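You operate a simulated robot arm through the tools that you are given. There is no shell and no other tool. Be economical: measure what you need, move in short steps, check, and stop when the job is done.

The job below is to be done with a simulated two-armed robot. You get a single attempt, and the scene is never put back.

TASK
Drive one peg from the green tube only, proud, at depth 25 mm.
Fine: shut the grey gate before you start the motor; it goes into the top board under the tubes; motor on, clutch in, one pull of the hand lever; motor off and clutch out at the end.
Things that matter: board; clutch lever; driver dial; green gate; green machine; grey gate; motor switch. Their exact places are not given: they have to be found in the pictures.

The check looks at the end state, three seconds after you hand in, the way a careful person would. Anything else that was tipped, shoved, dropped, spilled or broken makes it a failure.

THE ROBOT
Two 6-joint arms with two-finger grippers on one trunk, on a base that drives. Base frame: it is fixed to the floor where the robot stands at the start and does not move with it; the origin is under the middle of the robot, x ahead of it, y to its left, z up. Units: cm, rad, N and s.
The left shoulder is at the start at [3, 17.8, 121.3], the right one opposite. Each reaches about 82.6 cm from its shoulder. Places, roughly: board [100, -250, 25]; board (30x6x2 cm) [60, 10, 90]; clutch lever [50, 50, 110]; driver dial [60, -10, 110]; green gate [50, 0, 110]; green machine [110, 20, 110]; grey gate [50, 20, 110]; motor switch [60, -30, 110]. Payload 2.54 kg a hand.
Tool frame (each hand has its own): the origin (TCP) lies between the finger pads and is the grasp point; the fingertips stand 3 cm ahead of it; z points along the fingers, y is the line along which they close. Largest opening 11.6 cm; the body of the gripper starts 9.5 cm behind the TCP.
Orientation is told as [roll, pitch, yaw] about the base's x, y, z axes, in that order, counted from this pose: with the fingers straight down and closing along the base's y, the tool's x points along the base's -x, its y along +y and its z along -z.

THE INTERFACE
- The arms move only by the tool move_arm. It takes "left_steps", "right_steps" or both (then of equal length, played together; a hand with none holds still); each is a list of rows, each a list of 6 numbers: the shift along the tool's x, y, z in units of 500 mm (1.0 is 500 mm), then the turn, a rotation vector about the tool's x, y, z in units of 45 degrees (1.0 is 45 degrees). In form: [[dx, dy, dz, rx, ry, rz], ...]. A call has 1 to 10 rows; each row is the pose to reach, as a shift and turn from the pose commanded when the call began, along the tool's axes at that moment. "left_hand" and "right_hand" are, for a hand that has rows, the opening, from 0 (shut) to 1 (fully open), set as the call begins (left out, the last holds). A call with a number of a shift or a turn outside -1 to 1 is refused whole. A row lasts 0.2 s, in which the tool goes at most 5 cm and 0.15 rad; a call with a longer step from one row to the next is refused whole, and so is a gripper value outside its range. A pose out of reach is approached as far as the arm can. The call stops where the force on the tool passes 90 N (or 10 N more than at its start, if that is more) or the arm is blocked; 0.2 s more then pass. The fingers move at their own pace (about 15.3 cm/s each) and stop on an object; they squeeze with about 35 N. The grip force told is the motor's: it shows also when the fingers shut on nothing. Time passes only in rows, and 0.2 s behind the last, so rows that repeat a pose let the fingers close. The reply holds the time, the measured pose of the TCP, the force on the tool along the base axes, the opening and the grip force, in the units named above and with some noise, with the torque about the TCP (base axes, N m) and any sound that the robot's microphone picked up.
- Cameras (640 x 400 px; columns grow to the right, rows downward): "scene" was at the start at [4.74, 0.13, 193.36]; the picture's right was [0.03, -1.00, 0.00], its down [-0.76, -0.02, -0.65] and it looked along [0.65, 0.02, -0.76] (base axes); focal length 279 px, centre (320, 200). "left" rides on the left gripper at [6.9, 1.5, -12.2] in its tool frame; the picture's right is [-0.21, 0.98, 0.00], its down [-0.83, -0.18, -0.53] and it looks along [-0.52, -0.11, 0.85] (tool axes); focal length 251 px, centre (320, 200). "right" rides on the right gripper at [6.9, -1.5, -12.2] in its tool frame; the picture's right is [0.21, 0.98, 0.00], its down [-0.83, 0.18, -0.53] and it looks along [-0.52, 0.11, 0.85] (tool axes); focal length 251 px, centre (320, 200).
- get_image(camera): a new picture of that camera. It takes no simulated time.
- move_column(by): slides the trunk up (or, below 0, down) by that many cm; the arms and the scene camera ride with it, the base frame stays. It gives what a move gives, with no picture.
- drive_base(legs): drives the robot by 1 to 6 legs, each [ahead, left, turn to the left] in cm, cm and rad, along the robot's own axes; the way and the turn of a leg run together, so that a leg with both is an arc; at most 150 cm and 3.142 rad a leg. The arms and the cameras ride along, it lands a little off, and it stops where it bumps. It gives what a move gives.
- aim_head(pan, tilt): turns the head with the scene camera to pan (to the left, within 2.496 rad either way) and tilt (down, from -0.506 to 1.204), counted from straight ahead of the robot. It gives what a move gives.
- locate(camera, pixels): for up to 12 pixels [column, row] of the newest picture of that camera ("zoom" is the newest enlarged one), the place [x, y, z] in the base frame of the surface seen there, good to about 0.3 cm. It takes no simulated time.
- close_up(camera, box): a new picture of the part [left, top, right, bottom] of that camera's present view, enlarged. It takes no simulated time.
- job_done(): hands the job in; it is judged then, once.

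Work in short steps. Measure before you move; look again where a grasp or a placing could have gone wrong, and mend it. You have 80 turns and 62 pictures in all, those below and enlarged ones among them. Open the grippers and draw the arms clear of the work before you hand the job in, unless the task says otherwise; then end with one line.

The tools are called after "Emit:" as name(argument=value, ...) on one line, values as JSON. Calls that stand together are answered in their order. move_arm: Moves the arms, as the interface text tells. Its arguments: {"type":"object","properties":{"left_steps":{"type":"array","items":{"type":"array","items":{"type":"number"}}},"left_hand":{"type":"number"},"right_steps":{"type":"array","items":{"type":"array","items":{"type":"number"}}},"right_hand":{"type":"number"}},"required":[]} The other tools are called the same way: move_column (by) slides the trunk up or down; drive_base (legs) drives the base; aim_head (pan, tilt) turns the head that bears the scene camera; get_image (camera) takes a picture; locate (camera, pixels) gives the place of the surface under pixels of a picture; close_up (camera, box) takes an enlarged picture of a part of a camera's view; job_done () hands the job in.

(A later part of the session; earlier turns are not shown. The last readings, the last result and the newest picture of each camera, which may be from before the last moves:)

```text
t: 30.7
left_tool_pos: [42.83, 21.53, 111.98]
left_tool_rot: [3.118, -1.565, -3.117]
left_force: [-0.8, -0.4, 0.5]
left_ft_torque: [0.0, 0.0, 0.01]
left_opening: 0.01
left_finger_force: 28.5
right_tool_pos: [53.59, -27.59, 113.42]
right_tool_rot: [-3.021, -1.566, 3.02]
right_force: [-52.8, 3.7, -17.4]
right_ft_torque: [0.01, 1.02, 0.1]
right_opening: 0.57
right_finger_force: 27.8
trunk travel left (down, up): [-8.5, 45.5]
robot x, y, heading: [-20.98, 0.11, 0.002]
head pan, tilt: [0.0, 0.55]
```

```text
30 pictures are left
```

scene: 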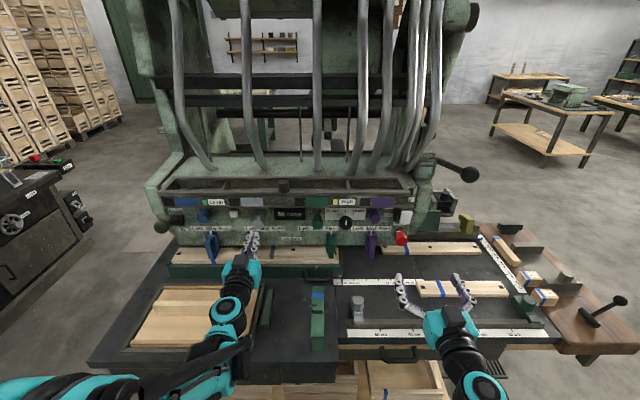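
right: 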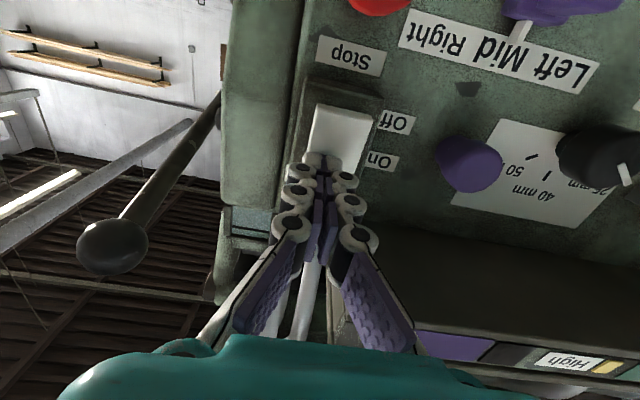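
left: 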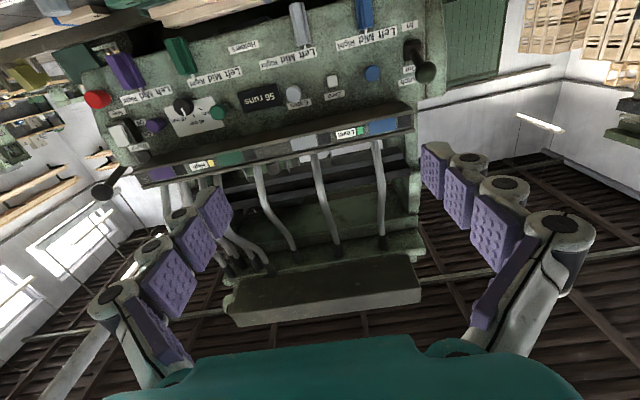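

Pressed with 53 N. I withdraw and look whether the rocker has tilted.

Emit:
move_arm(right_steps=[[0, 0, -0.08, 0, 0, 0], [0, 0, -0.16, 0, 0, 0], [0, 0, -0.2, 0, 0, 0]])

Emit:
close_up(camera="right", box=[200, 40, 440, 220])

Emit:
locate(camera="zoom", pixels=[[345, 100], [345, 120], [340, 140], [340, 160], [340, 180], [335, 200], [335, 215]])

```text
t: 31.5
left_tool_pos: [43.39, 21.49, 111.82]
left_tool_rot: [3.088, -1.571, -3.088]
left_force: [0.4, -0.2, -0.9]
left_ft_torque: [0.03, 0.03, 0.01]
left_opening: 0.0
left_finger_force: 28.5
right_tool_pos: [44.18, -27.5, 112.99]
right_tool_rot: [-2.943, -1.57, 2.945]
right_force: [-0.5, 0.4, 0.3]
right_ft_torque: [0.0, 0.05, -0.01]
right_opening: 0.01
right_finger_force: 29.1
trunk travel left (down, up): [-8.5, 45.5]
robot x, y, heading: [-20.73, -0.15, 0.001]
head pan, tilt: [0.0, 0.55]
```

```text
2.22 times, centred on (320, 130) of right
```

zoom: 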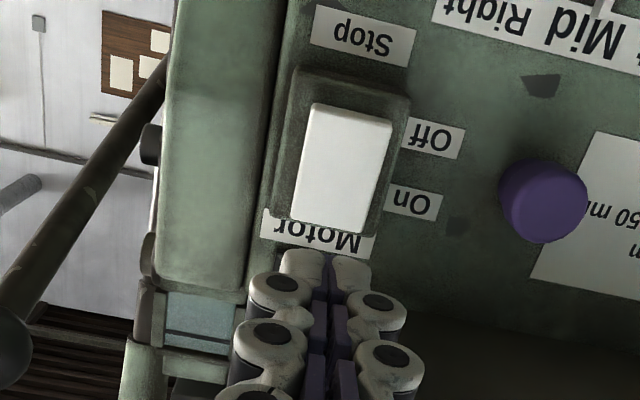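

```text
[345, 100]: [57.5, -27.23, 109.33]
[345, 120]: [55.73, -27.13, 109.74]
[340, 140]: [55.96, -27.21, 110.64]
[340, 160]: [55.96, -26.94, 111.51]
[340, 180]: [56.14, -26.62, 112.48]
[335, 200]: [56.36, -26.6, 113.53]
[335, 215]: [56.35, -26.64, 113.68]
```

The rocker's tilt flipped (top 56.36, bottom 55.73), so it should be On. I check the panel for indications and measure the clutch ball.

Emit:
close_up(camera="scene", box=[145, 170, 425, 290])

Emit:
locate(camera="zoom", pixels=[[40, 205], [25, 205], [55, 205], [40, 220], [60, 190], [75, 185], [85, 188], [90, 180]])

Emit:
get_image(camera="left")

```text
2.29 times, centred on (285, 230) of scene
```

zoom: 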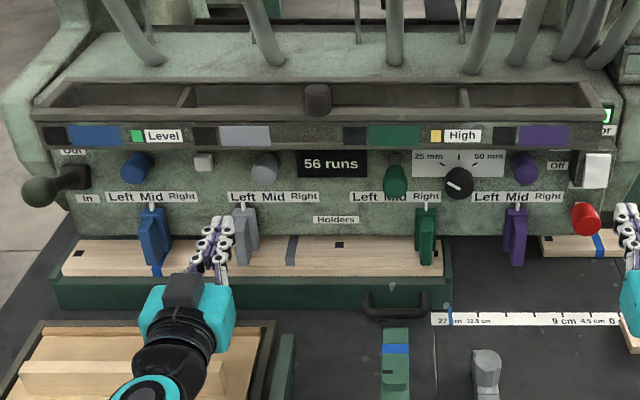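

```text
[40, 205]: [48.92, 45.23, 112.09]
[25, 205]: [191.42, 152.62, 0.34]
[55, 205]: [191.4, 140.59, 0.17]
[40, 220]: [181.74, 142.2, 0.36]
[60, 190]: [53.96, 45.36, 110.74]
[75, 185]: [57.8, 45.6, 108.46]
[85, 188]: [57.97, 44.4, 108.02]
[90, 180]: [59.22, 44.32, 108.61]
```

```text
27 pictures are left
```

left: 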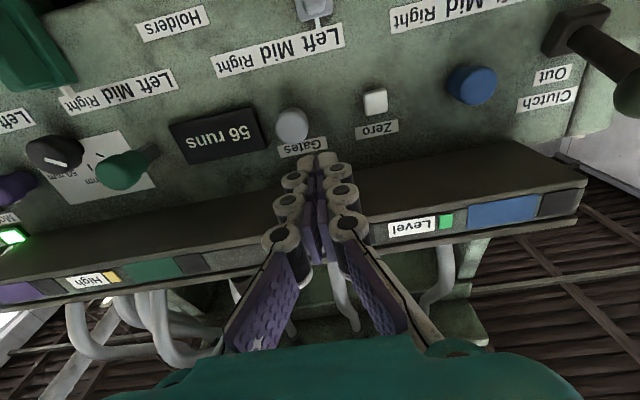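

The Motor lamp is lit green. Now the left hand opens to ~6.5 cm and goes in front of the clutch ball near (51,46,113).

Emit:
move_arm(left_steps=[[0, 0, -0.06, 0, 0, 0], [-0.01, 0.09, -0.066, 0, 0, 0], [-0.02, 0.18, -0.066, 0, 0, 0], [-0.03, 0.27, -0.066, 0, 0, 0], [-0.03, 0.36, -0.066, 0, 0, 0], [-0.03, 0.44, -0.066, 0, 0, 0], [-0.03, 0.49, -0.066, 0, 0, 0], [-0.03, 0.49, -0.066, 0, 0, 0]], left_hand=0.6)

Emit:
close_up(camera="left", box=[200, 40, 440, 240])

Emit:
locate(camera="zoom", pixels=[[320, 200], [300, 200], [340, 200], [320, 180], [320, 220], [320, 240], [320, 160], [320, 140], [320, 120], [280, 200], [360, 200], [320, 260]])

```text
t: 33.3
left_tool_pos: [40.05, 46.05, 113.22]
left_tool_rot: [2.513, -1.57, -2.514]
left_force: [0.1, -0.3, 0.0]
left_ft_torque: [-0.02, 0.02, -0.01]
left_opening: 6.94
left_finger_force: 0.1
right_tool_pos: [44.18, -27.52, 113.06]
right_tool_rot: [0.247, -1.572, -0.248]
right_force: [0.1, -0.2, 0.2]
right_ft_torque: [0.02, -0.01, 0.0]
right_opening: 0.02
right_finger_force: 29.2
trunk travel left (down, up): [-8.5, 45.5]
robot x, y, heading: [-20.83, 0.07, 0.004]
head pan, tilt: [0.0, 0.55]
```

```text
2.00 times, centred on (320, 140) of left
```

zoom: 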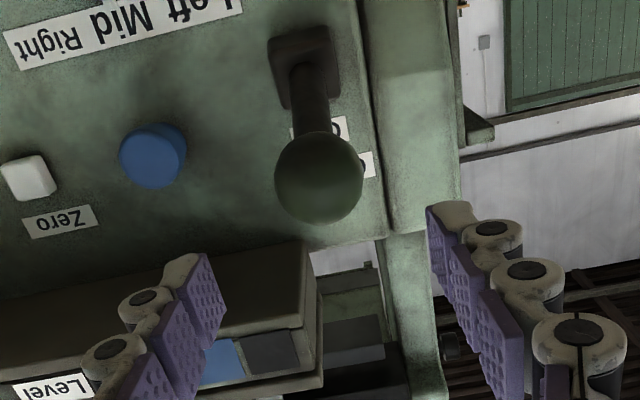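

```text
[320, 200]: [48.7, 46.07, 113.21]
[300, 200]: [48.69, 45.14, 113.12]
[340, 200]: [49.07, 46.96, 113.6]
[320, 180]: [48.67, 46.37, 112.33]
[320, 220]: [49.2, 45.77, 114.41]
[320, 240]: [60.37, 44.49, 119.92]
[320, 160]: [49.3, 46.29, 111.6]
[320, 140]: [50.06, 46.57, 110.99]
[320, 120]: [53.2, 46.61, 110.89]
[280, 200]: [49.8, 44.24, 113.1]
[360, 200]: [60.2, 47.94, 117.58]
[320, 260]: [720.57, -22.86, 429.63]
```

Ball centre is (50.7,45.9,113), radius 2. I advance 10.6 cm and grip it.

Emit:
move_arm(left_steps=[[0.004, -0.003, 0.08, 0, 0, 0], [0.004, -0.003, 0.16, 0, 0, 0], [0.004, -0.003, 0.212, 0, 0, 0], [0.004, -0.003, 0.212, 0, 0, 0]])

Emit:
move_arm(left_steps=[[0, 0, 0, 0, 0, 0], [0, 0, 0, 0, 0, 0], [0, 0, 0, 0, 0, 0]], left_hand=0.25)

```text
t: 34.3
left_tool_pos: [50.53, 45.76, 113.16]
left_tool_rot: [2.991, -1.571, -2.992]
left_force: [0.0, -0.1, 0.2]
left_ft_torque: [0.0, 0.0, -0.01]
left_opening: 6.98
left_finger_force: 0.1
right_tool_pos: [44.24, -27.45, 113.03]
right_tool_rot: [-2.658, -1.571, 2.658]
right_force: [-0.9, 0.6, -0.4]
right_ft_torque: [-0.02, 0.01, -0.01]
right_opening: 0.0
right_finger_force: 28.9
trunk travel left (down, up): [-8.5, 45.5]
robot x, y, heading: [-20.84, 0.1, -0.003]
head pan, tilt: [0.0, 0.55]
```

```text
t: 35.1
left_tool_pos: [50.53, 46.13, 113.25]
left_tool_rot: [-2.02, -1.568, 2.023]
left_force: [0.7, 11.3, 3.0]
left_ft_torque: [0.21, -0.38, 0.19]
left_opening: 3.9
left_finger_force: 45.1
right_tool_pos: [44.23, -27.36, 113.1]
right_tool_rot: [-1.592, -1.57, 1.594]
right_force: [0.0, 0.3, 0.6]
right_ft_torque: [0.0, -0.02, 0.01]
right_opening: 0.0
right_finger_force: 28.2
trunk travel left (down, up): [-8.5, 45.5]
robot x, y, heading: [-20.68, -0.33, 0.006]
head pan, tilt: [0.0, 0.55]
```

Ball gripped (3.9 cm). I move it down toward "In" along a shallow arc.

Emit:
move_arm(left_steps=[[0.03, 0, -0.005, 0, 0, 0], [0.06, 0, -0.008, 0, 0, 0], [0.09, 0, -0.006, 0, 0, 0], [0.11, 0, -0.003, 0, 0, 0], [0.125, 0, 0, 0, 0, 0], [0.135, 0, 0, 0, 0, 0]])

Emit:
get_image(camera="left")

```text
t: 36.5
left_tool_pos: [50.7, 46.21, 106.37]
left_tool_rot: [-2.05, -1.568, 2.052]
left_force: [8.4, 16.0, 14.1]
left_ft_torque: [-0.27, -0.98, 0.08]
left_opening: 3.99
left_finger_force: 45.2
right_tool_pos: [44.19, -27.34, 113.18]
right_tool_rot: [-1.746, -1.569, 1.747]
right_force: [-1.2, -0.4, 0.7]
right_ft_torque: [-0.01, 0.01, -0.01]
right_opening: 0.0
right_finger_force: 28.8
trunk travel left (down, up): [-8.5, 45.5]
robot x, y, heading: [-20.6, -0.04, 0.001]
head pan, tilt: [0.0, 0.55]
```

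```text
25 pictures are left
```

left: 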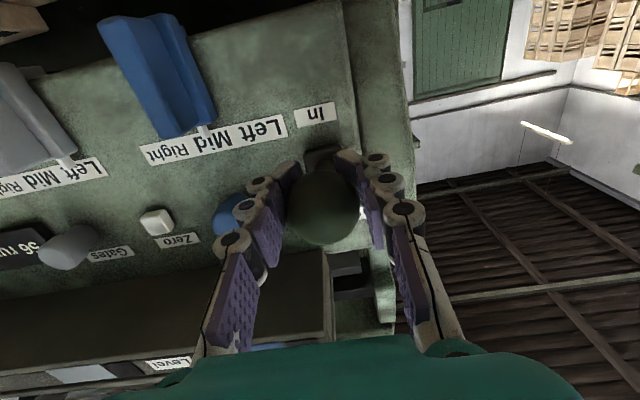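

The ball came down 6.8 cm; I press a little more to feel the end stop.

Emit:
move_arm(left_steps=[[0.01, 0, 0, 0, 0, 0], [0.02, 0, 0, 0, 0, 0]])

```text
t: 37.1
left_tool_pos: [50.84, 46.08, 105.24]
left_tool_rot: [-1.064, -1.568, 1.065]
left_force: [25.5, 21.0, 18.7]
left_ft_torque: [-0.15, -0.53, -0.22]
left_opening: 3.98
left_finger_force: 44.7
right_tool_pos: [44.42, -27.32, 112.96]
right_tool_rot: [-0.871, -1.568, 0.871]
right_force: [-0.4, -0.4, -0.5]
right_ft_torque: [0.03, 0.01, 0.0]
right_opening: 0.0
right_finger_force: 28.3
trunk travel left (down, up): [-8.5, 45.5]
robot x, y, heading: [-20.38, 0.03, 0.002]
head pan, tilt: [0.0, 0.55]
```

It still moves; the x force says the arc curves inward. I go on down 1.5 cm with a slight forward shift.

Emit:
move_arm(left_steps=[[0.01, 0, 0.008, 0, 0, 0], [0.02, 0, 0.012, 0, 0, 0], [0.03, 0, 0.016, 0, 0, 0]])

Emit:
close_up(camera="left", box=[200, 60, 440, 260])

```text
t: 37.9
left_tool_pos: [51.39, 45.92, 103.59]
left_tool_rot: [0.334, -1.567, -0.336]
left_force: [-2.5, 10.6, -4.9]
left_ft_torque: [-0.19, -0.02, -0.01]
left_opening: 3.89
left_finger_force: 5.1
right_tool_pos: [44.28, -27.32, 113.04]
right_tool_rot: [-1.431, -1.569, 1.431]
right_force: [0.1, 1.0, 0.0]
right_ft_torque: [0.03, 0.0, 0.03]
right_opening: 0.0
right_finger_force: 27.7
trunk travel left (down, up): [-8.5, 45.5]
robot x, y, heading: [-21.0, 0.16, -0.002]
head pan, tilt: [0.0, 0.55]
```

```text
2.00 times, centred on (320, 160) of left
```

zoom: 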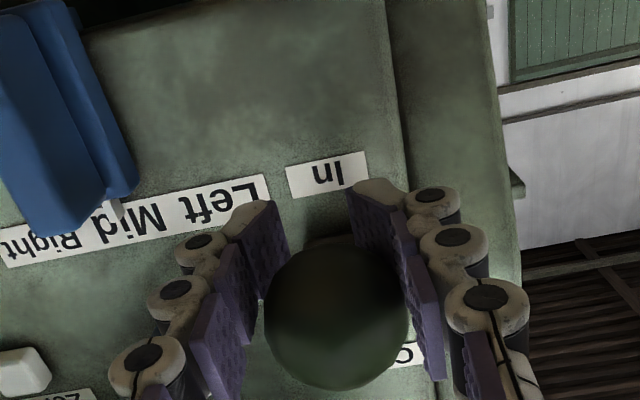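

The grip slid off the ball; I measure where the ball is now.

Emit:
locate(camera="zoom", pixels=[[335, 310], [335, 280], [335, 345], [300, 310], [375, 310], [335, 250]])

```text
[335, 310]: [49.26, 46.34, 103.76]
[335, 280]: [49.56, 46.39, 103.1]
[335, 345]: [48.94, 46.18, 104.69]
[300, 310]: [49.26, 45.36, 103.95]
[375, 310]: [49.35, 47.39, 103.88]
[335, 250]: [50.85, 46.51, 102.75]
```

The ball's centre is about z 105.2, i.e. the mirrored stop of 113; the hand slipped below it. I open, withdraw and look.

Emit:
move_arm(left_steps=[[0, 0, 0, 0, 0, 0], [0, 0, 0, 0, 0, 0], [0, 0, -0.08, 0, 0, 0], [0, 0, -0.16, 0, 0, 0], [0, 0, -0.22, 0, 0, 0]], left_hand=0.6)

Emit:
close_up(camera="scene", box=[145, 180, 345, 290])

Emit:
locate(camera="zoom", pixels=[[50, 170], [40, 170], [60, 170], [50, 185], [50, 155], [80, 130], [70, 140]])

```text
t: 39.1
left_tool_pos: [40.42, 46.01, 103.73]
left_tool_rot: [-3.066, -1.572, 3.066]
left_force: [-0.4, 0.2, 0.3]
left_ft_torque: [0.01, -0.01, -0.01]
left_opening: 6.96
left_finger_force: 0.0
right_tool_pos: [44.14, -27.43, 113.02]
right_tool_rot: [-2.674, -1.572, 2.674]
right_force: [-0.4, -0.4, 0.0]
right_ft_torque: [-0.02, 0.0, -0.04]
right_opening: 0.0
right_finger_force: 28.7
trunk travel left (down, up): [-8.5, 45.5]
robot x, y, heading: [-20.7, -0.03, 0.002]
head pan, tilt: [0.0, 0.55]
```

```text
3.20 times, centred on (245, 235) of scene
```

zoom: 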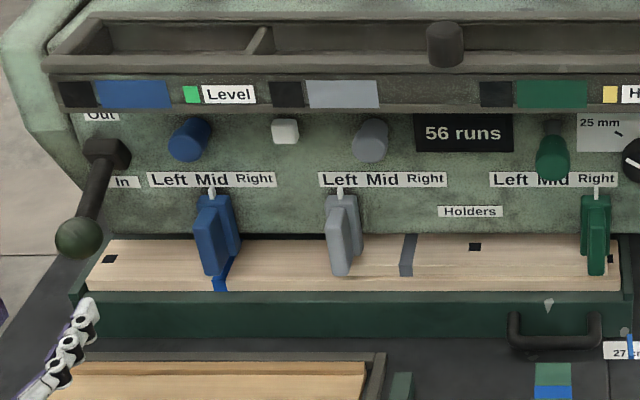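

```text
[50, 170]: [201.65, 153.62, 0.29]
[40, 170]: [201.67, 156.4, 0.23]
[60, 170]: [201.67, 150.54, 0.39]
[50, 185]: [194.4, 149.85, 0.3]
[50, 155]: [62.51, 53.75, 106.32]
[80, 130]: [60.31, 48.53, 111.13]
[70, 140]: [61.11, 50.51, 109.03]
```

The clutch is In. The hand lever (58,-43,126.5) is out of reach from here, so I draw both hands back, raise the trunk and drive closer.

Emit:
move_arm(left_steps=[[0, 0, -0.09, 0, 0, 0], [0, 0, -0.18, 0, 0, 0], [0, 0, -0.27, 0, 0, 0], [0, 0, -0.3, 0, 0, 0]], right_steps=[[0, -0.02, -0.09, 0, 0, 0], [0, -0.06, -0.17, 0, 0, 0], [0, -0.1, -0.25, 0, 0, 0], [0, -0.14, -0.3, 0, 0, 0]], right_hand=0.65)

Emit:
move_column(by=24)

Emit:
drive_base(legs=[[18, 0, 0]])

Emit:
get_image(camera="scene")

```text
t: 40.1
left_tool_pos: [25.55, 46.0, 103.93]
left_tool_rot: [2.068, -1.571, -2.068]
left_force: [-0.1, -0.9, 0.7]
left_ft_torque: [0.02, -0.02, 0.01]
left_opening: 6.95
left_finger_force: 0.1
right_tool_pos: [29.01, -34.59, 113.23]
right_tool_rot: [0.174, -1.571, -0.174]
right_force: [0.5, 0.7, 0.8]
right_ft_torque: [-0.01, -0.04, 0.02]
right_opening: 7.54
right_finger_force: 0.1
trunk travel left (down, up): [-8.5, 45.5]
robot x, y, heading: [-20.45, -0.11, -0.003]
head pan, tilt: [0.0, 0.55]
```

```text
t: 42.6
left_tool_pos: [25.5, 46.01, 127.8]
left_tool_rot: [3.111, -1.571, -3.11]
left_force: [0.4, 0.1, -0.5]
left_ft_torque: [-0.01, -0.02, -0.02]
left_opening: 6.97
left_finger_force: 0.1
right_tool_pos: [28.89, -34.5, 136.99]
right_tool_rot: [-0.954, -1.571, 0.953]
right_force: [0.4, 0.6, -0.3]
right_ft_torque: [-0.02, 0.01, -0.02]
right_opening: 7.54
right_finger_force: 0.1
trunk travel left (down, up): [-32.5, 21.5]
robot x, y, heading: [-20.56, 0.22, 0.001]
head pan, tilt: [0.0, 0.55]
```

```text
t: 44.1
left_tool_pos: [43.55, 45.97, 127.94]
left_tool_rot: [-0.043, -1.572, 0.041]
left_force: [0.2, 0.0, 0.1]
left_ft_torque: [0.0, 0.0, -0.01]
left_opening: 6.98
left_finger_force: 0.0
right_tool_pos: [46.91, -34.76, 136.98]
right_tool_rot: [-0.196, -1.572, 0.195]
right_force: [0.0, 0.0, 0.1]
right_ft_torque: [0.02, 0.0, 0.0]
right_opening: 7.52
right_finger_force: 0.1
trunk travel left (down, up): [-32.5, 21.5]
robot x, y, heading: [-2.79, -0.11, -0.002]
head pan, tilt: [0.0, 0.55]
```

```text
22 pictures are left
```

scene: 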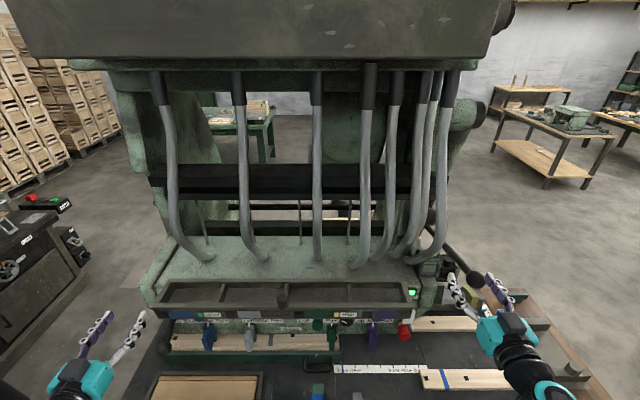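

The lamp stays green. I bring the right hand in front of the lever ball, at (44,-43,126.6), and measure.

Emit:
move_arm(right_steps=[[0.04, -0.06, -0.04, 0, 0, 0], [0.09, -0.12, -0.06, 0, 0, 0], [0.15, -0.166, -0.06, 0, 0, 0], [0.208, -0.166, -0.06, 0, 0, 0], [0.208, -0.166, -0.06, 0, 0, 0]])

Emit:
close_up(camera="right", box=[180, 20, 460, 220])

Emit:
locate(camera="zoom", pixels=[[320, 200], [290, 200], [350, 200], [320, 170], [320, 230], [320, 250], [320, 150], [320, 130], [320, 110]])

```text
t: 45.3
left_tool_pos: [43.41, 46.05, 127.79]
left_tool_rot: [-2.996, -1.571, 2.999]
left_force: [-0.4, 0.6, 0.0]
left_ft_torque: [-0.01, 0.03, 0.02]
left_opening: 6.95
left_finger_force: 0.1
right_tool_pos: [44.13, -43.42, 128.09]
right_tool_rot: [-0.157, -1.568, 0.156]
right_force: [0.2, 0.0, -0.5]
right_ft_torque: [0.0, 0.02, 0.01]
right_opening: 7.54
right_finger_force: 0.1
right hand out of reach, approached as far as the arm can: row 4, 5
trunk travel left (down, up): [-32.5, 21.5]
robot x, y, heading: [-3.15, -0.22, -0.001]
head pan, tilt: [0.0, 0.55]
```

```text
2.00 times, centred on (320, 120) of right
```

zoom: 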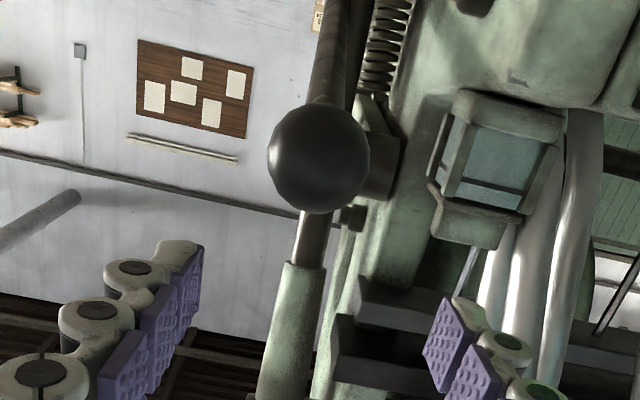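

```text
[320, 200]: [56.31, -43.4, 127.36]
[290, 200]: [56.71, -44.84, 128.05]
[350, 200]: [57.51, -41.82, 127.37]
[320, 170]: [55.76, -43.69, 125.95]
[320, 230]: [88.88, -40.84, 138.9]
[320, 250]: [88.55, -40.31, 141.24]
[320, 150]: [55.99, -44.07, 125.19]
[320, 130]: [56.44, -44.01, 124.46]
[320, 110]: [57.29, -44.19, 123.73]
```

Ball centre is about (58,-43.4,126). The arm is too folded here, so I back up 8 cm and re-check the pose.

Emit:
drive_base(legs=[[-8, 0, 0]])

Emit:
move_arm(right_steps=[[0, 0, 0.08, 0, 0, 0], [0, 0, 0.16, 0, 0, 0], [0, 0, 0.2, 0, 0, 0], [0, 0, 0.2, 0, 0, 0]])

```text
t: 46.4
left_tool_pos: [35.43, 46.03, 128.04]
left_tool_rot: [3.116, -1.569, -3.114]
left_force: [-0.6, -0.3, 0.5]
left_ft_torque: [0.02, 0.03, 0.02]
left_opening: 6.97
left_finger_force: 0.1
right_tool_pos: [36.24, -43.42, 128.18]
right_tool_rot: [-0.384, -1.57, 0.388]
right_force: [-0.6, 0.6, 1.0]
right_ft_torque: [0.02, 0.01, 0.0]
right_opening: 7.57
right_finger_force: 0.1
trunk travel left (down, up): [-32.5, 21.5]
robot x, y, heading: [-10.67, 0.1, -0.005]
head pan, tilt: [0.0, 0.55]
```

```text
t: 47.4
left_tool_pos: [35.56, 46.11, 127.81]
left_tool_rot: [3.131, -1.571, -3.132]
left_force: [0.0, -0.6, 0.8]
left_ft_torque: [0.01, 0.01, -0.01]
left_opening: 6.95
left_finger_force: 0.1
right_tool_pos: [46.3, -43.4, 128.08]
right_tool_rot: [-0.087, -1.569, 0.085]
right_force: [-0.1, -0.3, 0.6]
right_ft_torque: [0.01, -0.02, 0.0]
right_opening: 7.52
right_finger_force: 0.0
trunk travel left (down, up): [-32.5, 21.5]
robot x, y, heading: [-10.76, -0.45, -0.001]
head pan, tilt: [0.0, 0.55]
```

Now lower 2.1 cm and advance so the TCP is at the ball centre, then grip.

Emit:
move_arm(right_steps=[[0.042, 0, 0.05, 0, 0, 0], [0.042, 0, 0.13, 0, 0, 0], [0.042, 0, 0.19, 0, 0, 0], [0.042, 0, 0.228, 0, 0, 0], [0.042, 0, 0.228, 0, 0, 0]])

Emit:
move_arm(right_steps=[[0, 0, 0, 0, 0, 0], [0, 0, 0, 0, 0, 0], [0, 0, 0, 0, 0, 0]], right_hand=0.25)

Emit:
get_image(camera="right")

```text
t: 48.5
left_tool_pos: [35.59, 46.03, 127.84]
left_tool_rot: [-2.986, -1.571, 2.988]
left_force: [0.1, 0.0, -0.5]
left_ft_torque: [0.0, -0.01, -0.03]
left_opening: 6.96
left_finger_force: 0.0
right_tool_pos: [57.73, -43.04, 126.06]
right_tool_rot: [-0.188, -1.568, 0.186]
right_force: [-0.3, -0.2, -0.4]
right_ft_torque: [-0.01, 0.0, -0.01]
right_opening: 7.53
right_finger_force: 0.1
trunk travel left (down, up): [-32.5, 21.5]
robot x, y, heading: [-10.83, 0.29, 0.002]
head pan, tilt: [0.0, 0.55]
```

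```text
t: 49.4
left_tool_pos: [35.54, 45.53, 128.02]
left_tool_rot: [1.868, -1.566, -1.868]
left_force: [-0.6, -0.3, 0.3]
left_ft_torque: [0.02, -0.02, 0.0]
left_opening: 6.97
left_finger_force: 0.1
right_tool_pos: [57.45, -43.87, 125.86]
right_tool_rot: [1.362, -1.567, -1.369]
right_force: [-4.8, -29.9, 3.1]
right_ft_torque: [-0.22, -0.12, -0.5]
right_opening: 4.98
right_finger_force: 45.0
trunk travel left (down, up): [-32.5, 21.5]
robot x, y, heading: [-10.66, 0.23, 0.001]
head pan, tilt: [0.0, 0.55]
```

```text
20 pictures are left
```

right: 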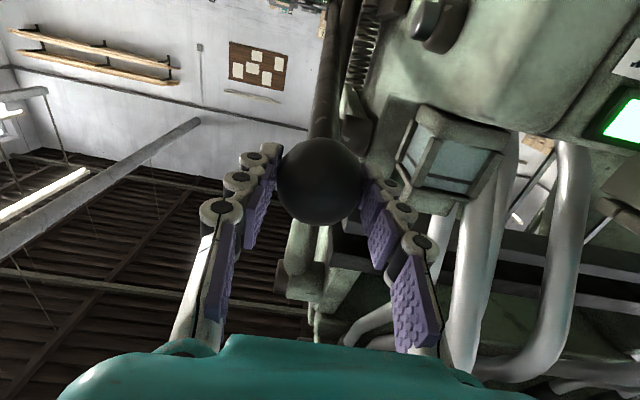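

Ball gripped (5 cm); a return spring is visible. I start pulling down 5 cm along the arc and read the force.

Emit:
move_arm(right_steps=[[0.025, -0.006, -0.003, 0, 0, 0], [0.05, -0.01, -0.006, 0, 0, 0], [0.075, -0.012, -0.008, 0, 0, 0], [0.1, -0.012, -0.01, 0, 0, 0]])

```text
t: 50.4
left_tool_pos: [35.02, 45.95, 128.01]
left_tool_rot: [2.83, -1.567, -2.829]
left_force: [0.4, 1.0, -0.3]
left_ft_torque: [0.02, 0.0, 0.01]
left_opening: 6.95
left_finger_force: 0.1
right_tool_pos: [56.77, -43.89, 121.17]
right_tool_rot: [2.602, -1.568, -2.598]
right_force: [-25.9, -12.3, 7.1]
right_ft_torque: [0.06, -0.31, -0.2]
right_opening: 5.09
right_finger_force: 44.9
trunk travel left (down, up): [-32.5, 21.5]
robot x, y, heading: [-10.78, -0.12, 0.001]
head pan, tilt: [0.0, 0.55]
```

Low pulling force (7 N down); the lever pushes toward −x, so I shift the arc a bit outward and continue.

Emit:
move_arm(right_steps=[[0.025, -0.002, -0.012, 0, 0, 0], [0.05, -0.002, -0.012, 0, 0, 0], [0.075, -0.002, -0.01, 0, 0, 0], [0.1, -0.002, -0.006, 0, 0, 0]])

```text
t: 51.4
left_tool_pos: [35.29, 46.06, 128.02]
left_tool_rot: [-3.073, -1.567, 3.072]
left_force: [-0.3, 1.0, 0.8]
left_ft_torque: [-0.02, 0.01, 0.02]
left_opening: 6.97
left_finger_force: 0.0
right_tool_pos: [56.64, -43.84, 116.18]
right_tool_rot: [-2.252, -1.571, 2.254]
right_force: [-22.3, 0.3, 6.0]
right_ft_torque: [0.0, -0.12, 0.03]
right_opening: 5.12
right_finger_force: 45.1
trunk travel left (down, up): [-32.5, 21.5]
robot x, y, heading: [-10.8, -0.14, 0.004]
head pan, tilt: [0.0, 0.55]
```

Still following well. I continue 5 cm more downward.

Emit:
move_arm(right_steps=[[0.025, 0, -0.006, 0, 0, 0], [0.05, 0, -0.004, 0, 0, 0], [0.075, 0, 0.002, 0, 0, 0], [0.1, 0, 0.01, 0, 0, 0]])

Emit:
get_image(camera="right")

```text
t: 52.4
left_tool_pos: [35.1, 46.41, 127.8]
left_tool_rot: [-2.514, -1.566, 2.517]
left_force: [0.0, -1.4, -0.2]
left_ft_torque: [0.01, -0.03, 0.0]
left_opening: 6.96
left_finger_force: 0.0
right_tool_pos: [57.8, -43.94, 111.91]
right_tool_rot: [-2.024, -1.568, 2.031]
right_force: [-29.3, 25.3, 3.9]
right_ft_torque: [-0.07, -0.22, -0.06]
right_opening: 5.0
right_finger_force: 45.0
right hand out of reach, approached as far as the arm can: row 2, 3, 4
trunk travel left (down, up): [-32.5, 21.5]
robot x, y, heading: [-10.4, -0.05, 0.004]
head pan, tilt: [0.0, 0.55]
```

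```text
19 pictures are left
```

right: 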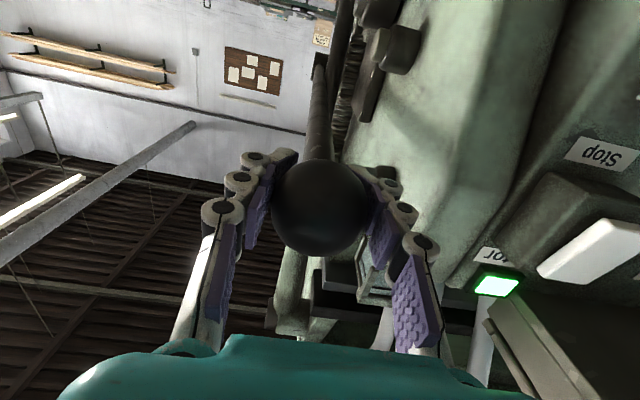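

The arm nears a joint limit, so I continue the pull by lowering the trunk 3 cm at a time.

Emit:
move_column(by=-3)

Emit:
move_arm(right_steps=[[0, 0, 0.006, 0, 0, 0]])

```text
t: 53.1
left_tool_pos: [35.36, 46.45, 124.74]
left_tool_rot: [-2.2, -1.566, 2.201]
left_force: [0.6, 0.8, 0.2]
left_ft_torque: [0.0, 0.01, 0.02]
left_opening: 6.97
left_finger_force: 0.0
right_tool_pos: [57.94, -43.84, 108.81]
right_tool_rot: [-1.465, -1.566, 1.472]
right_force: [-21.6, 32.8, 1.7]
right_ft_torque: [0.06, 0.97, -0.06]
right_opening: 4.94
right_finger_force: 44.7
trunk travel left (down, up): [-29.5, 24.5]
robot x, y, heading: [-10.92, 0.37, 0.005]
head pan, tilt: [0.0, 0.55]
```

```text
t: 53.5
left_tool_pos: [35.05, 46.51, 124.82]
left_tool_rot: [-2.344, -1.565, 2.346]
left_force: [-0.4, 0.5, 0.1]
left_ft_torque: [0.01, -0.01, 0.0]
left_opening: 6.97
left_finger_force: 0.2
right_tool_pos: [57.99, -43.95, 108.89]
right_tool_rot: [-1.927, -1.564, 1.937]
right_force: [-33.4, 36.2, 2.8]
right_ft_torque: [-0.19, -0.11, 0.37]
right_opening: 4.94
right_finger_force: 45.0
trunk travel left (down, up): [-29.5, 24.5]
robot x, y, heading: [-10.73, 0.18, 0.004]
head pan, tilt: [0.0, 0.55]
```

Side forces grew; I relieve them (x −0.5, y +0.3) and lower another 4 cm.

Emit:
move_arm(right_steps=[[0, 0.008, -0.01, 0, 0, 0]])

Emit:
move_column(by=-4)

```text
t: 53.9
left_tool_pos: [35.32, 46.54, 124.86]
left_tool_rot: [-2.229, -1.569, 2.232]
left_force: [0.0, 0.1, -0.3]
left_ft_torque: [-0.02, -0.01, -0.03]
left_opening: 6.96
left_finger_force: 0.1
right_tool_pos: [58.13, -43.87, 108.84]
right_tool_rot: [-1.364, -1.566, 1.37]
right_force: [-15.2, 25.9, 4.4]
right_ft_torque: [-0.1, -0.49, 0.77]
right_opening: 4.93
right_finger_force: 44.9
trunk travel left (down, up): [-29.5, 24.5]
robot x, y, heading: [-10.72, -0.02, -0.004]
head pan, tilt: [0.0, 0.55]
```

```text
t: 54.7
left_tool_pos: [35.46, 46.02, 120.86]
left_tool_rot: [-2.661, -1.569, 2.66]
left_force: [0.0, 0.9, -0.2]
left_ft_torque: [-0.01, -0.03, 0.0]
left_opening: 6.97
left_finger_force: 0.1
right_tool_pos: [58.13, -44.43, 104.78]
right_tool_rot: [-0.481, -1.568, 0.479]
right_force: [0.6, 0.5, 0.3]
right_ft_torque: [0.01, 0.0, -0.05]
right_opening: 3.14
right_finger_force: 0.5
trunk travel left (down, up): [-25.5, 28.5]
robot x, y, heading: [-10.64, 0.24, -0.005]
head pan, tilt: [0.0, 0.55]
```

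The grip slipped off at z≈105. I look whether the lever reached its stop and returned.

Emit:
get_image(camera="right")

Emit:
aim_head(pan=-0.35, tilt=0.6)

Emit:
get_image(camera="scene")

```text
18 pictures are left
```

right: 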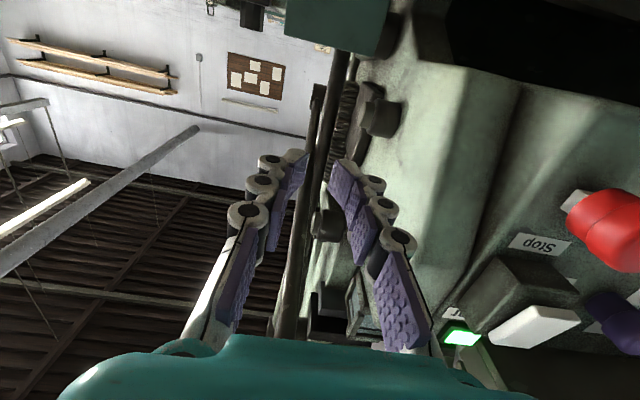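

```text
t: 55.6
left_tool_pos: [35.58, 45.98, 120.77]
left_tool_rot: [2.427, -1.572, -2.427]
left_force: [0.4, 0.0, -0.1]
left_ft_torque: [-0.02, -0.03, 0.0]
left_opening: 6.96
left_finger_force: 0.0
right_tool_pos: [58.23, -44.32, 104.69]
right_tool_rot: [0.001, -1.568, 0.001]
right_force: [0.1, 0.6, -0.3]
right_ft_torque: [-0.01, -0.03, 0.03]
right_opening: 2.9
right_finger_force: 0.0
trunk travel left (down, up): [-25.5, 28.5]
robot x, y, heading: [-10.58, -0.08, -0.0]
head pan, tilt: [-0.351, 0.6]
```

```text
17 pictures are left
```

scene: 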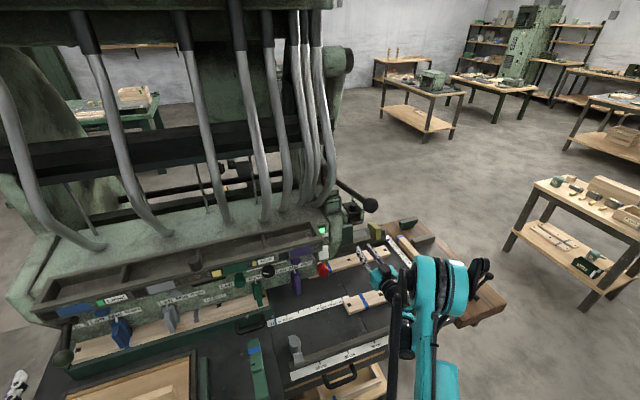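

The lever returned up (ball near (370,205)). I check the run counter and the lamps.

Emit:
aim_head(pan=0, tilt=0.65)

Emit:
close_up(camera="scene", box=[140, 170, 440, 330])

Emit:
get_image(camera="left")

```text
t: 56.4
left_tool_pos: [35.64, 46.06, 120.72]
left_tool_rot: [2.537, -1.571, -2.538]
left_force: [0.0, 0.1, -0.4]
left_ft_torque: [0.01, 0.01, 0.0]
left_opening: 6.93
left_finger_force: 0.1
right_tool_pos: [58.31, -44.2, 104.66]
right_tool_rot: [-0.014, -1.569, 0.016]
right_force: [-0.4, 0.4, -0.4]
right_ft_torque: [0.05, -0.01, -0.01]
right_opening: 2.88
right_finger_force: 0.1
trunk travel left (down, up): [-25.5, 28.5]
robot x, y, heading: [-10.9, 0.17, 0.002]
head pan, tilt: [0.0, 0.649]
```

```text
2.13 times, centred on (290, 250) of scene
```

zoom: 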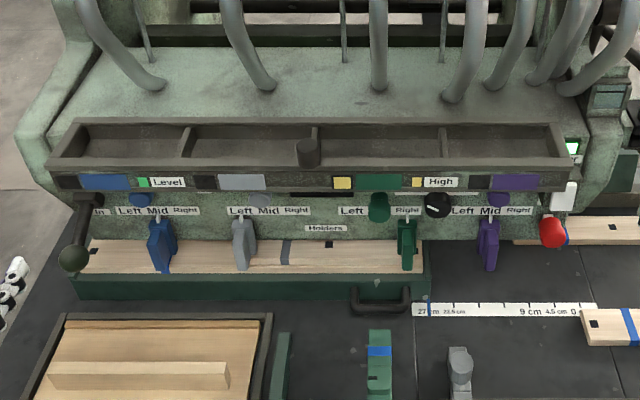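

```text
15 pictures are left
```

left: 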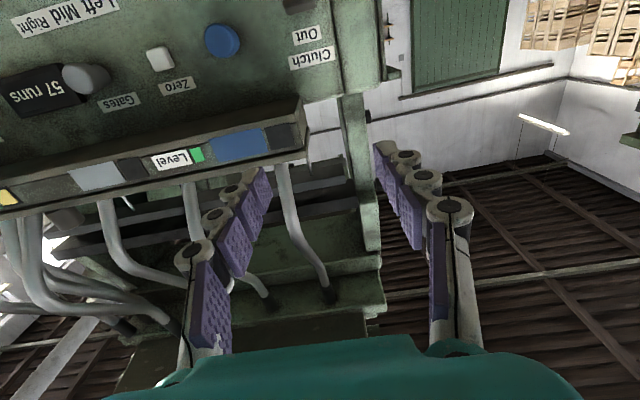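

The counter reads 57 runs and the green lamp is yellow (High): one proud peg driven. Now I draw the right hand back and lower the left hand in front of the clutch ball.

Emit:
move_arm(left_steps=[[0.08, 0, 0, 0, 0, 0], [0.16, 0, 0, 0, 0, 0], [0.24, 0, 0, 0, 0, 0], [0.31, 0, 0, 0, 0, 0], [0.31, 0, 0, 0, 0, 0]], right_steps=[[0, 0, -0.08, 0, 0, 0], [0, 0, -0.16, 0, 0, 0], [0, 0, -0.24, 0, 0, 0], [0, 0, -0.28, 0, 0, 0], [0, 0, -0.28, 0, 0, 0]])

Emit:
close_up(camera="left", box=[200, 40, 440, 240])

Emit:
locate(camera="zoom", pixels=[[320, 200], [300, 200], [340, 200], [320, 180], [320, 220], [320, 240], [320, 160], [320, 140], [280, 200], [360, 200], [320, 260]])

```text
t: 57.6
left_tool_pos: [40.54, 52.83, 113.93]
left_tool_rot: [0.602, -1.569, -0.602]
left_force: [-0.4, 1.2, -0.5]
left_ft_torque: [0.02, 0.0, 0.02]
left_opening: 6.98
left_finger_force: 0.1
left hand out of reach, approached as far as the arm can: row 1, 2, 3, 4, 5
right_tool_pos: [50.15, -49.49, 109.9]
right_tool_rot: [0.149, -1.567, -0.145]
right_force: [0.0, -0.2, -0.4]
right_ft_torque: [-0.04, -0.03, 0.01]
right_opening: 2.89
right_finger_force: 0.1
right hand out of reach, approached as far as the arm can: row 1, 2, 3, 4, 5
trunk travel left (down, up): [-25.5, 28.5]
robot x, y, heading: [-10.41, 0.2, -0.001]
head pan, tilt: [0.0, 0.649]
```

```text
2.00 times, centred on (320, 140) of left
```

zoom: 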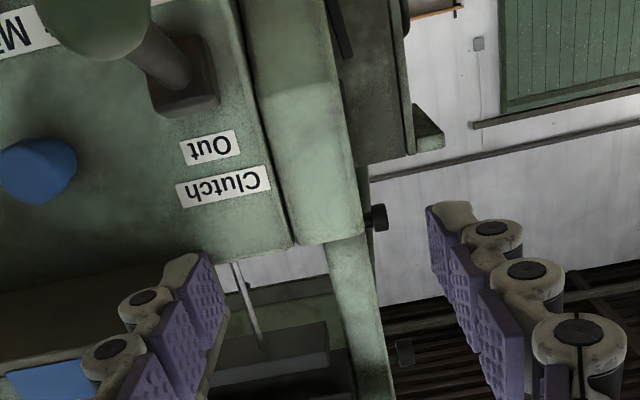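

```text
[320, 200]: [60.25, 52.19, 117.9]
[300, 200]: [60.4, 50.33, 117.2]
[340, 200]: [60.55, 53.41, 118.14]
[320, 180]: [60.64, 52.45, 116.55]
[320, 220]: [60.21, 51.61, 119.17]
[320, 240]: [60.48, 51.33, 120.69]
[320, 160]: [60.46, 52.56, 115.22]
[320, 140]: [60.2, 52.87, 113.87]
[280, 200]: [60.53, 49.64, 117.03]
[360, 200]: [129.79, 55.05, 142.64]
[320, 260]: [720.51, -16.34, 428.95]
```

Both arms are in a folded limit here; I back up 10 cm and lower the trunk, as in the earlier working stance.

Emit:
drive_base(legs=[[-10, 0, 0]])

Emit:
move_column(by=-7)

Emit:
move_arm(left_steps=[[0, -0.06, 0.05, 0, 0, 0], [0.0, -0.13, 0.1, 0, 0, 0], [0.03, -0.13, 0.14, 0, 0, 0], [0.04, -0.13, 0.16, 0, 0, 0]], right_steps=[[-0.04, 0.06, 0, 0, 0, 0], [-0.1, 0.12, 0, 0, 0, 0], [-0.16, 0.18, 0, 0, 0, 0], [-0.2, 0.24, 0, 0, 0, 0]])

```text
t: 58.7
left_tool_pos: [30.58, 52.82, 113.94]
left_tool_rot: [-0.084, -1.571, 0.085]
left_force: [-0.9, -0.8, 0.7]
left_ft_torque: [0.01, -0.03, -0.02]
left_opening: 6.94
left_finger_force: 0.0
right_tool_pos: [40.02, -49.38, 110.02]
right_tool_rot: [-0.041, -1.565, 0.044]
right_force: [-0.3, -0.3, -0.7]
right_ft_torque: [-0.02, 0.06, -0.03]
right_opening: 2.89
right_finger_force: 0.1
trunk travel left (down, up): [-25.5, 28.5]
robot x, y, heading: [-20.84, -0.02, 0.004]
head pan, tilt: [0.0, 0.649]
```

```text
t: 59.8
left_tool_pos: [30.61, 53.01, 106.89]
left_tool_rot: [-0.004, -1.569, 0.003]
left_force: [-2.0, 0.2, -0.5]
left_ft_torque: [0.02, 0.01, -0.04]
left_opening: 6.93
left_finger_force: 0.1
right_tool_pos: [40.1, -49.39, 102.99]
right_tool_rot: [-0.014, -1.568, 0.018]
right_force: [-0.4, 0.8, 0.0]
right_ft_torque: [0.0, -0.02, 0.02]
right_opening: 2.9
right_finger_force: 0.1
trunk travel left (down, up): [-18.5, 35.5]
robot x, y, heading: [-20.48, -0.13, 0.001]
head pan, tilt: [0.0, 0.649]
```

```text
t: 60.8
left_tool_pos: [39.26, 46.95, 105.67]
left_tool_rot: [-0.131, -1.567, 0.129]
left_force: [-1.0, 0.3, -0.1]
left_ft_torque: [-0.02, -0.02, 0.01]
left_opening: 6.95
left_finger_force: 0.1
left hand out of reach, approached as far as the arm can: row 1, 2, 3, 4
right_tool_pos: [40.18, -37.34, 112.78]
right_tool_rot: [-0.086, -1.568, 0.089]
right_force: [-0.9, -0.3, -0.1]
right_ft_torque: [-0.01, 0.03, -0.04]
right_opening: 2.88
right_finger_force: 0.0
right hand out of reach, approached as far as the arm can: row 1
trunk travel left (down, up): [-18.5, 35.5]
robot x, y, heading: [-20.53, -0.01, 0.003]
head pan, tilt: [0.0, 0.649]
```

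Left hand is at (39.3,47,105.7). I view the clutch ball from here.

Emit:
close_up(camera="left", box=[200, 40, 440, 240])

Emit:
locate(camera="zoom", pixels=[[320, 200], [300, 200], [340, 200], [320, 180], [320, 220], [320, 240], [320, 160], [320, 140], [280, 200], [260, 200], [300, 220], [300, 160]])

```text
2.00 times, centred on (320, 140) of left
```

zoom: 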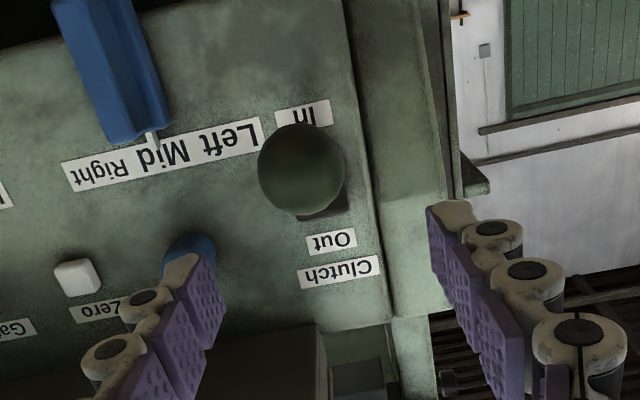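

```text
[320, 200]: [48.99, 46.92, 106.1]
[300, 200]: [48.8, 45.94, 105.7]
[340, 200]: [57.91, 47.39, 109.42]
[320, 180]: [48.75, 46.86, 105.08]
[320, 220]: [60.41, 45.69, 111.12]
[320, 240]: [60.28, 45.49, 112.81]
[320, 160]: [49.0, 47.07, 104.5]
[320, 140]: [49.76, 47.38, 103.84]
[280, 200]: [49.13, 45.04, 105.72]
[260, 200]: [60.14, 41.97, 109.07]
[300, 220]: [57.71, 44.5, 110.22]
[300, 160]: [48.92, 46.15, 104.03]
```

Ball centre now (50.6,46.0,105). I advance with correction and grip it.

Emit:
move_arm(left_steps=[[0.012, -0.019, 0.08, 0, 0, 0], [0.012, -0.019, 0.16, 0, 0, 0], [0.012, -0.019, 0.228, 0, 0, 0], [0.012, -0.019, 0.228, 0, 0, 0]])

Emit:
move_arm(left_steps=[[0, 0, 0, 0, 0, 0], [0, 0, 0, 0, 0, 0], [0, 0, 0, 0, 0, 0]], left_hand=0.25)

```text
t: 61.8
left_tool_pos: [50.69, 46.04, 105.03]
left_tool_rot: [-0.106, -1.572, 0.104]
left_force: [-0.4, -0.4, -0.2]
left_ft_torque: [0.01, -0.02, 0.01]
left_opening: 6.97
left_finger_force: 0.1
right_tool_pos: [40.15, -37.32, 112.78]
right_tool_rot: [-0.042, -1.567, 0.044]
right_force: [0.6, 0.3, 0.4]
right_ft_torque: [0.04, 0.0, -0.02]
right_opening: 2.9
right_finger_force: 0.0
trunk travel left (down, up): [-18.5, 35.5]
robot x, y, heading: [-20.67, -0.39, 0.0]
head pan, tilt: [0.0, 0.649]
```

```text
t: 62.6
left_tool_pos: [50.73, 46.02, 104.89]
left_tool_rot: [-0.453, -1.569, 0.454]
left_force: [-0.7, 6.1, -0.3]
left_ft_torque: [0.09, -0.04, 0.11]
left_opening: 3.94
left_finger_force: 44.7
right_tool_pos: [40.2, -37.25, 112.8]
right_tool_rot: [-0.197, -1.568, 0.2]
right_force: [0.7, -0.3, -0.7]
right_ft_torque: [0.01, -0.02, -0.04]
right_opening: 2.9
right_finger_force: 0.1
trunk travel left (down, up): [-18.5, 35.5]
robot x, y, heading: [-20.53, -0.36, 0.003]
head pan, tilt: [0.0, 0.649]
```

Gripped. I lift it 8.4 cm to "Out" along the same shallow arc.

Emit:
move_arm(left_steps=[[-0.03, 0, -0.008, 0, 0, 0], [-0.06, 0, -0.014, 0, 0, 0], [-0.09, 0, -0.015, 0, 0, 0], [-0.12, 0, -0.011, 0, 0, 0], [-0.145, 0, -0.004, 0, 0, 0], [-0.165, 0, 0.0, 0, 0, 0]])

Emit:
close_up(camera="left", box=[200, 60, 440, 260])

```text
t: 64.0
left_tool_pos: [50.74, 46.05, 113.26]
left_tool_rot: [-0.236, -1.567, 0.233]
left_force: [0.7, 3.8, -9.7]
left_ft_torque: [0.03, 0.81, 0.26]
left_opening: 4.0
left_finger_force: 44.8
right_tool_pos: [40.24, -37.18, 112.74]
right_tool_rot: [-0.226, -1.566, 0.227]
right_force: [0.0, 0.7, -1.0]
right_ft_torque: [0.0, -0.01, -0.01]
right_opening: 2.87
right_finger_force: 0.0
trunk travel left (down, up): [-18.5, 35.5]
robot x, y, heading: [-20.39, -0.11, -0.004]
head pan, tilt: [0.0, 0.649]
```

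```text
2.00 times, centred on (320, 160) of left
```

zoom: 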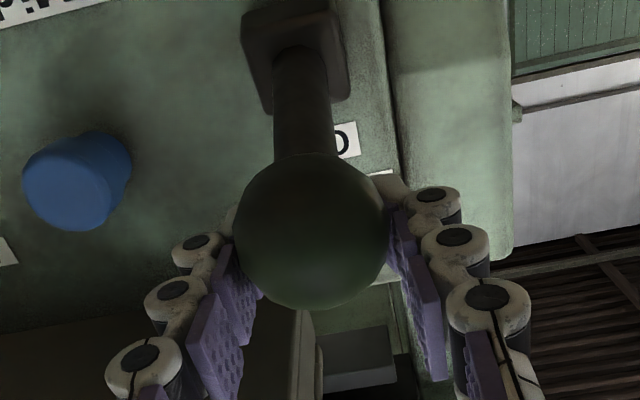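

The ball is at z≈113 again. I nudge up 0.4 cm, release, withdraw and look.

Emit:
move_arm(left_steps=[[-0.008, 0, 0, 0, 0, 0], [-0.008, 0, 0, 0, 0, 0]])

Emit:
move_arm(left_steps=[[0, 0, 0, 0, 0, 0], [0, 0, 0, 0, 0, 0], [0, 0, -0.08, 0, 0, 0], [0, 0, -0.16, 0, 0, 0], [0, 0, -0.24, 0, 0, 0]], left_hand=0.6)

Emit:
close_up(camera="left", box=[200, 40, 440, 240])

Emit:
locate(camera="zoom", pixels=[[320, 200], [320, 190], [320, 180], [320, 170], [320, 210]])

```text
t: 64.6
left_tool_pos: [50.79, 46.07, 113.62]
left_tool_rot: [-0.227, -1.568, 0.228]
left_force: [7.4, 6.0, -15.1]
left_ft_torque: [0.16, 0.84, -0.02]
left_opening: 3.97
left_finger_force: 45.2
right_tool_pos: [40.46, -37.17, 112.61]
right_tool_rot: [-0.243, -1.564, 0.245]
right_force: [-0.2, 0.2, -0.8]
right_ft_torque: [0.01, 0.07, -0.04]
right_opening: 2.89
right_finger_force: 0.1
trunk travel left (down, up): [-18.5, 35.5]
robot x, y, heading: [-20.84, 0.1, 0.001]
head pan, tilt: [0.0, 0.649]
```

```text
t: 65.8
left_tool_pos: [38.37, 45.96, 113.65]
left_tool_rot: [0.22, -1.572, -0.221]
left_force: [-0.5, -0.3, 0.0]
left_ft_torque: [0.01, 0.04, 0.01]
left_opening: 6.97
left_finger_force: 0.0
right_tool_pos: [40.0, -37.37, 112.84]
right_tool_rot: [-0.007, -1.568, 0.011]
right_force: [0.1, 0.4, -0.7]
right_ft_torque: [0.0, 0.01, 0.0]
right_opening: 2.91
right_finger_force: 0.0
trunk travel left (down, up): [-18.5, 35.5]
robot x, y, heading: [-20.73, -0.17, 0.001]
head pan, tilt: [0.0, 0.649]
```

```text
2.00 times, centred on (320, 140) of left
```

zoom: 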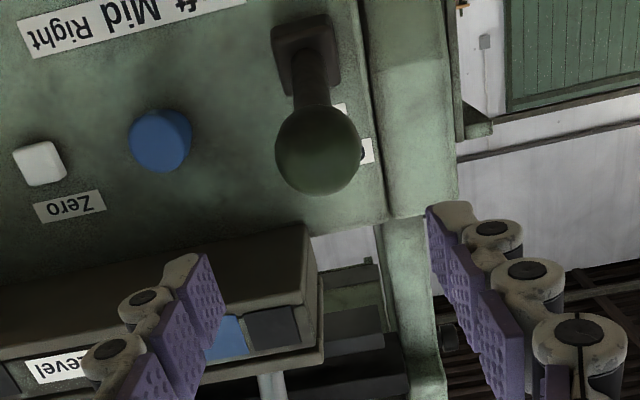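

```text
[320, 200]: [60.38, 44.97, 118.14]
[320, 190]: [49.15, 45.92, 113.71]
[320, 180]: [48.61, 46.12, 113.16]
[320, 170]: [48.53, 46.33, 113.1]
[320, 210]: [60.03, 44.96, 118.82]
```

Clutch is Out (front at z≈113 as at the start). Next the right hand closes and lines up with the lower (Off) half of the rocker.

Emit:
move_arm(right_steps=[[0.01, 0.07, 0, 0, 0, 0], [0.03, 0.14, 0.02, 0, 0, 0], [0.05, 0.196, 0.06, 0, 0, 0], [0.052, 0.196, 0.1, 0, 0, 0], [0.052, 0.196, 0.1, 0, 0, 0]], right_hand=0)

Emit:
close_up(camera="right", box=[200, 40, 440, 220])

Emit:
locate(camera="zoom", pixels=[[330, 120], [330, 140], [330, 160], [330, 180], [330, 200], [330, 220], [330, 240]])

```text
t: 67.0
left_tool_pos: [38.42, 46.0, 113.47]
left_tool_rot: [-0.272, -1.57, 0.271]
left_force: [-0.1, 0.0, 0.0]
left_ft_torque: [0.0, 0.02, 0.01]
left_opening: 6.98
left_finger_force: 0.1
right_tool_pos: [45.07, -27.61, 110.38]
right_tool_rot: [-0.09, -1.567, 0.092]
right_force: [-0.2, 0.9, 0.5]
right_ft_torque: [-0.02, -0.03, -0.01]
right_opening: 0.01
right_finger_force: 28.0
right hand out of reach, approached as far as the arm can: row 3
trunk travel left (down, up): [-18.5, 35.5]
robot x, y, heading: [-20.61, -0.2, 0.003]
head pan, tilt: [0.0, 0.649]
```

```text
2.22 times, centred on (320, 130) of right
```

zoom: 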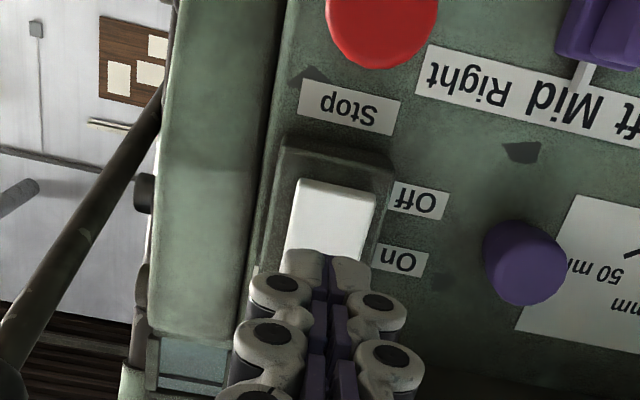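

```text
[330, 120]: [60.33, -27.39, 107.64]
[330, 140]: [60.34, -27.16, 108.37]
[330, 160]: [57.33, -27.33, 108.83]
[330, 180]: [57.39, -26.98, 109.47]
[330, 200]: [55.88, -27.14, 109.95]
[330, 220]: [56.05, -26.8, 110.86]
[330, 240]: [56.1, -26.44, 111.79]
```

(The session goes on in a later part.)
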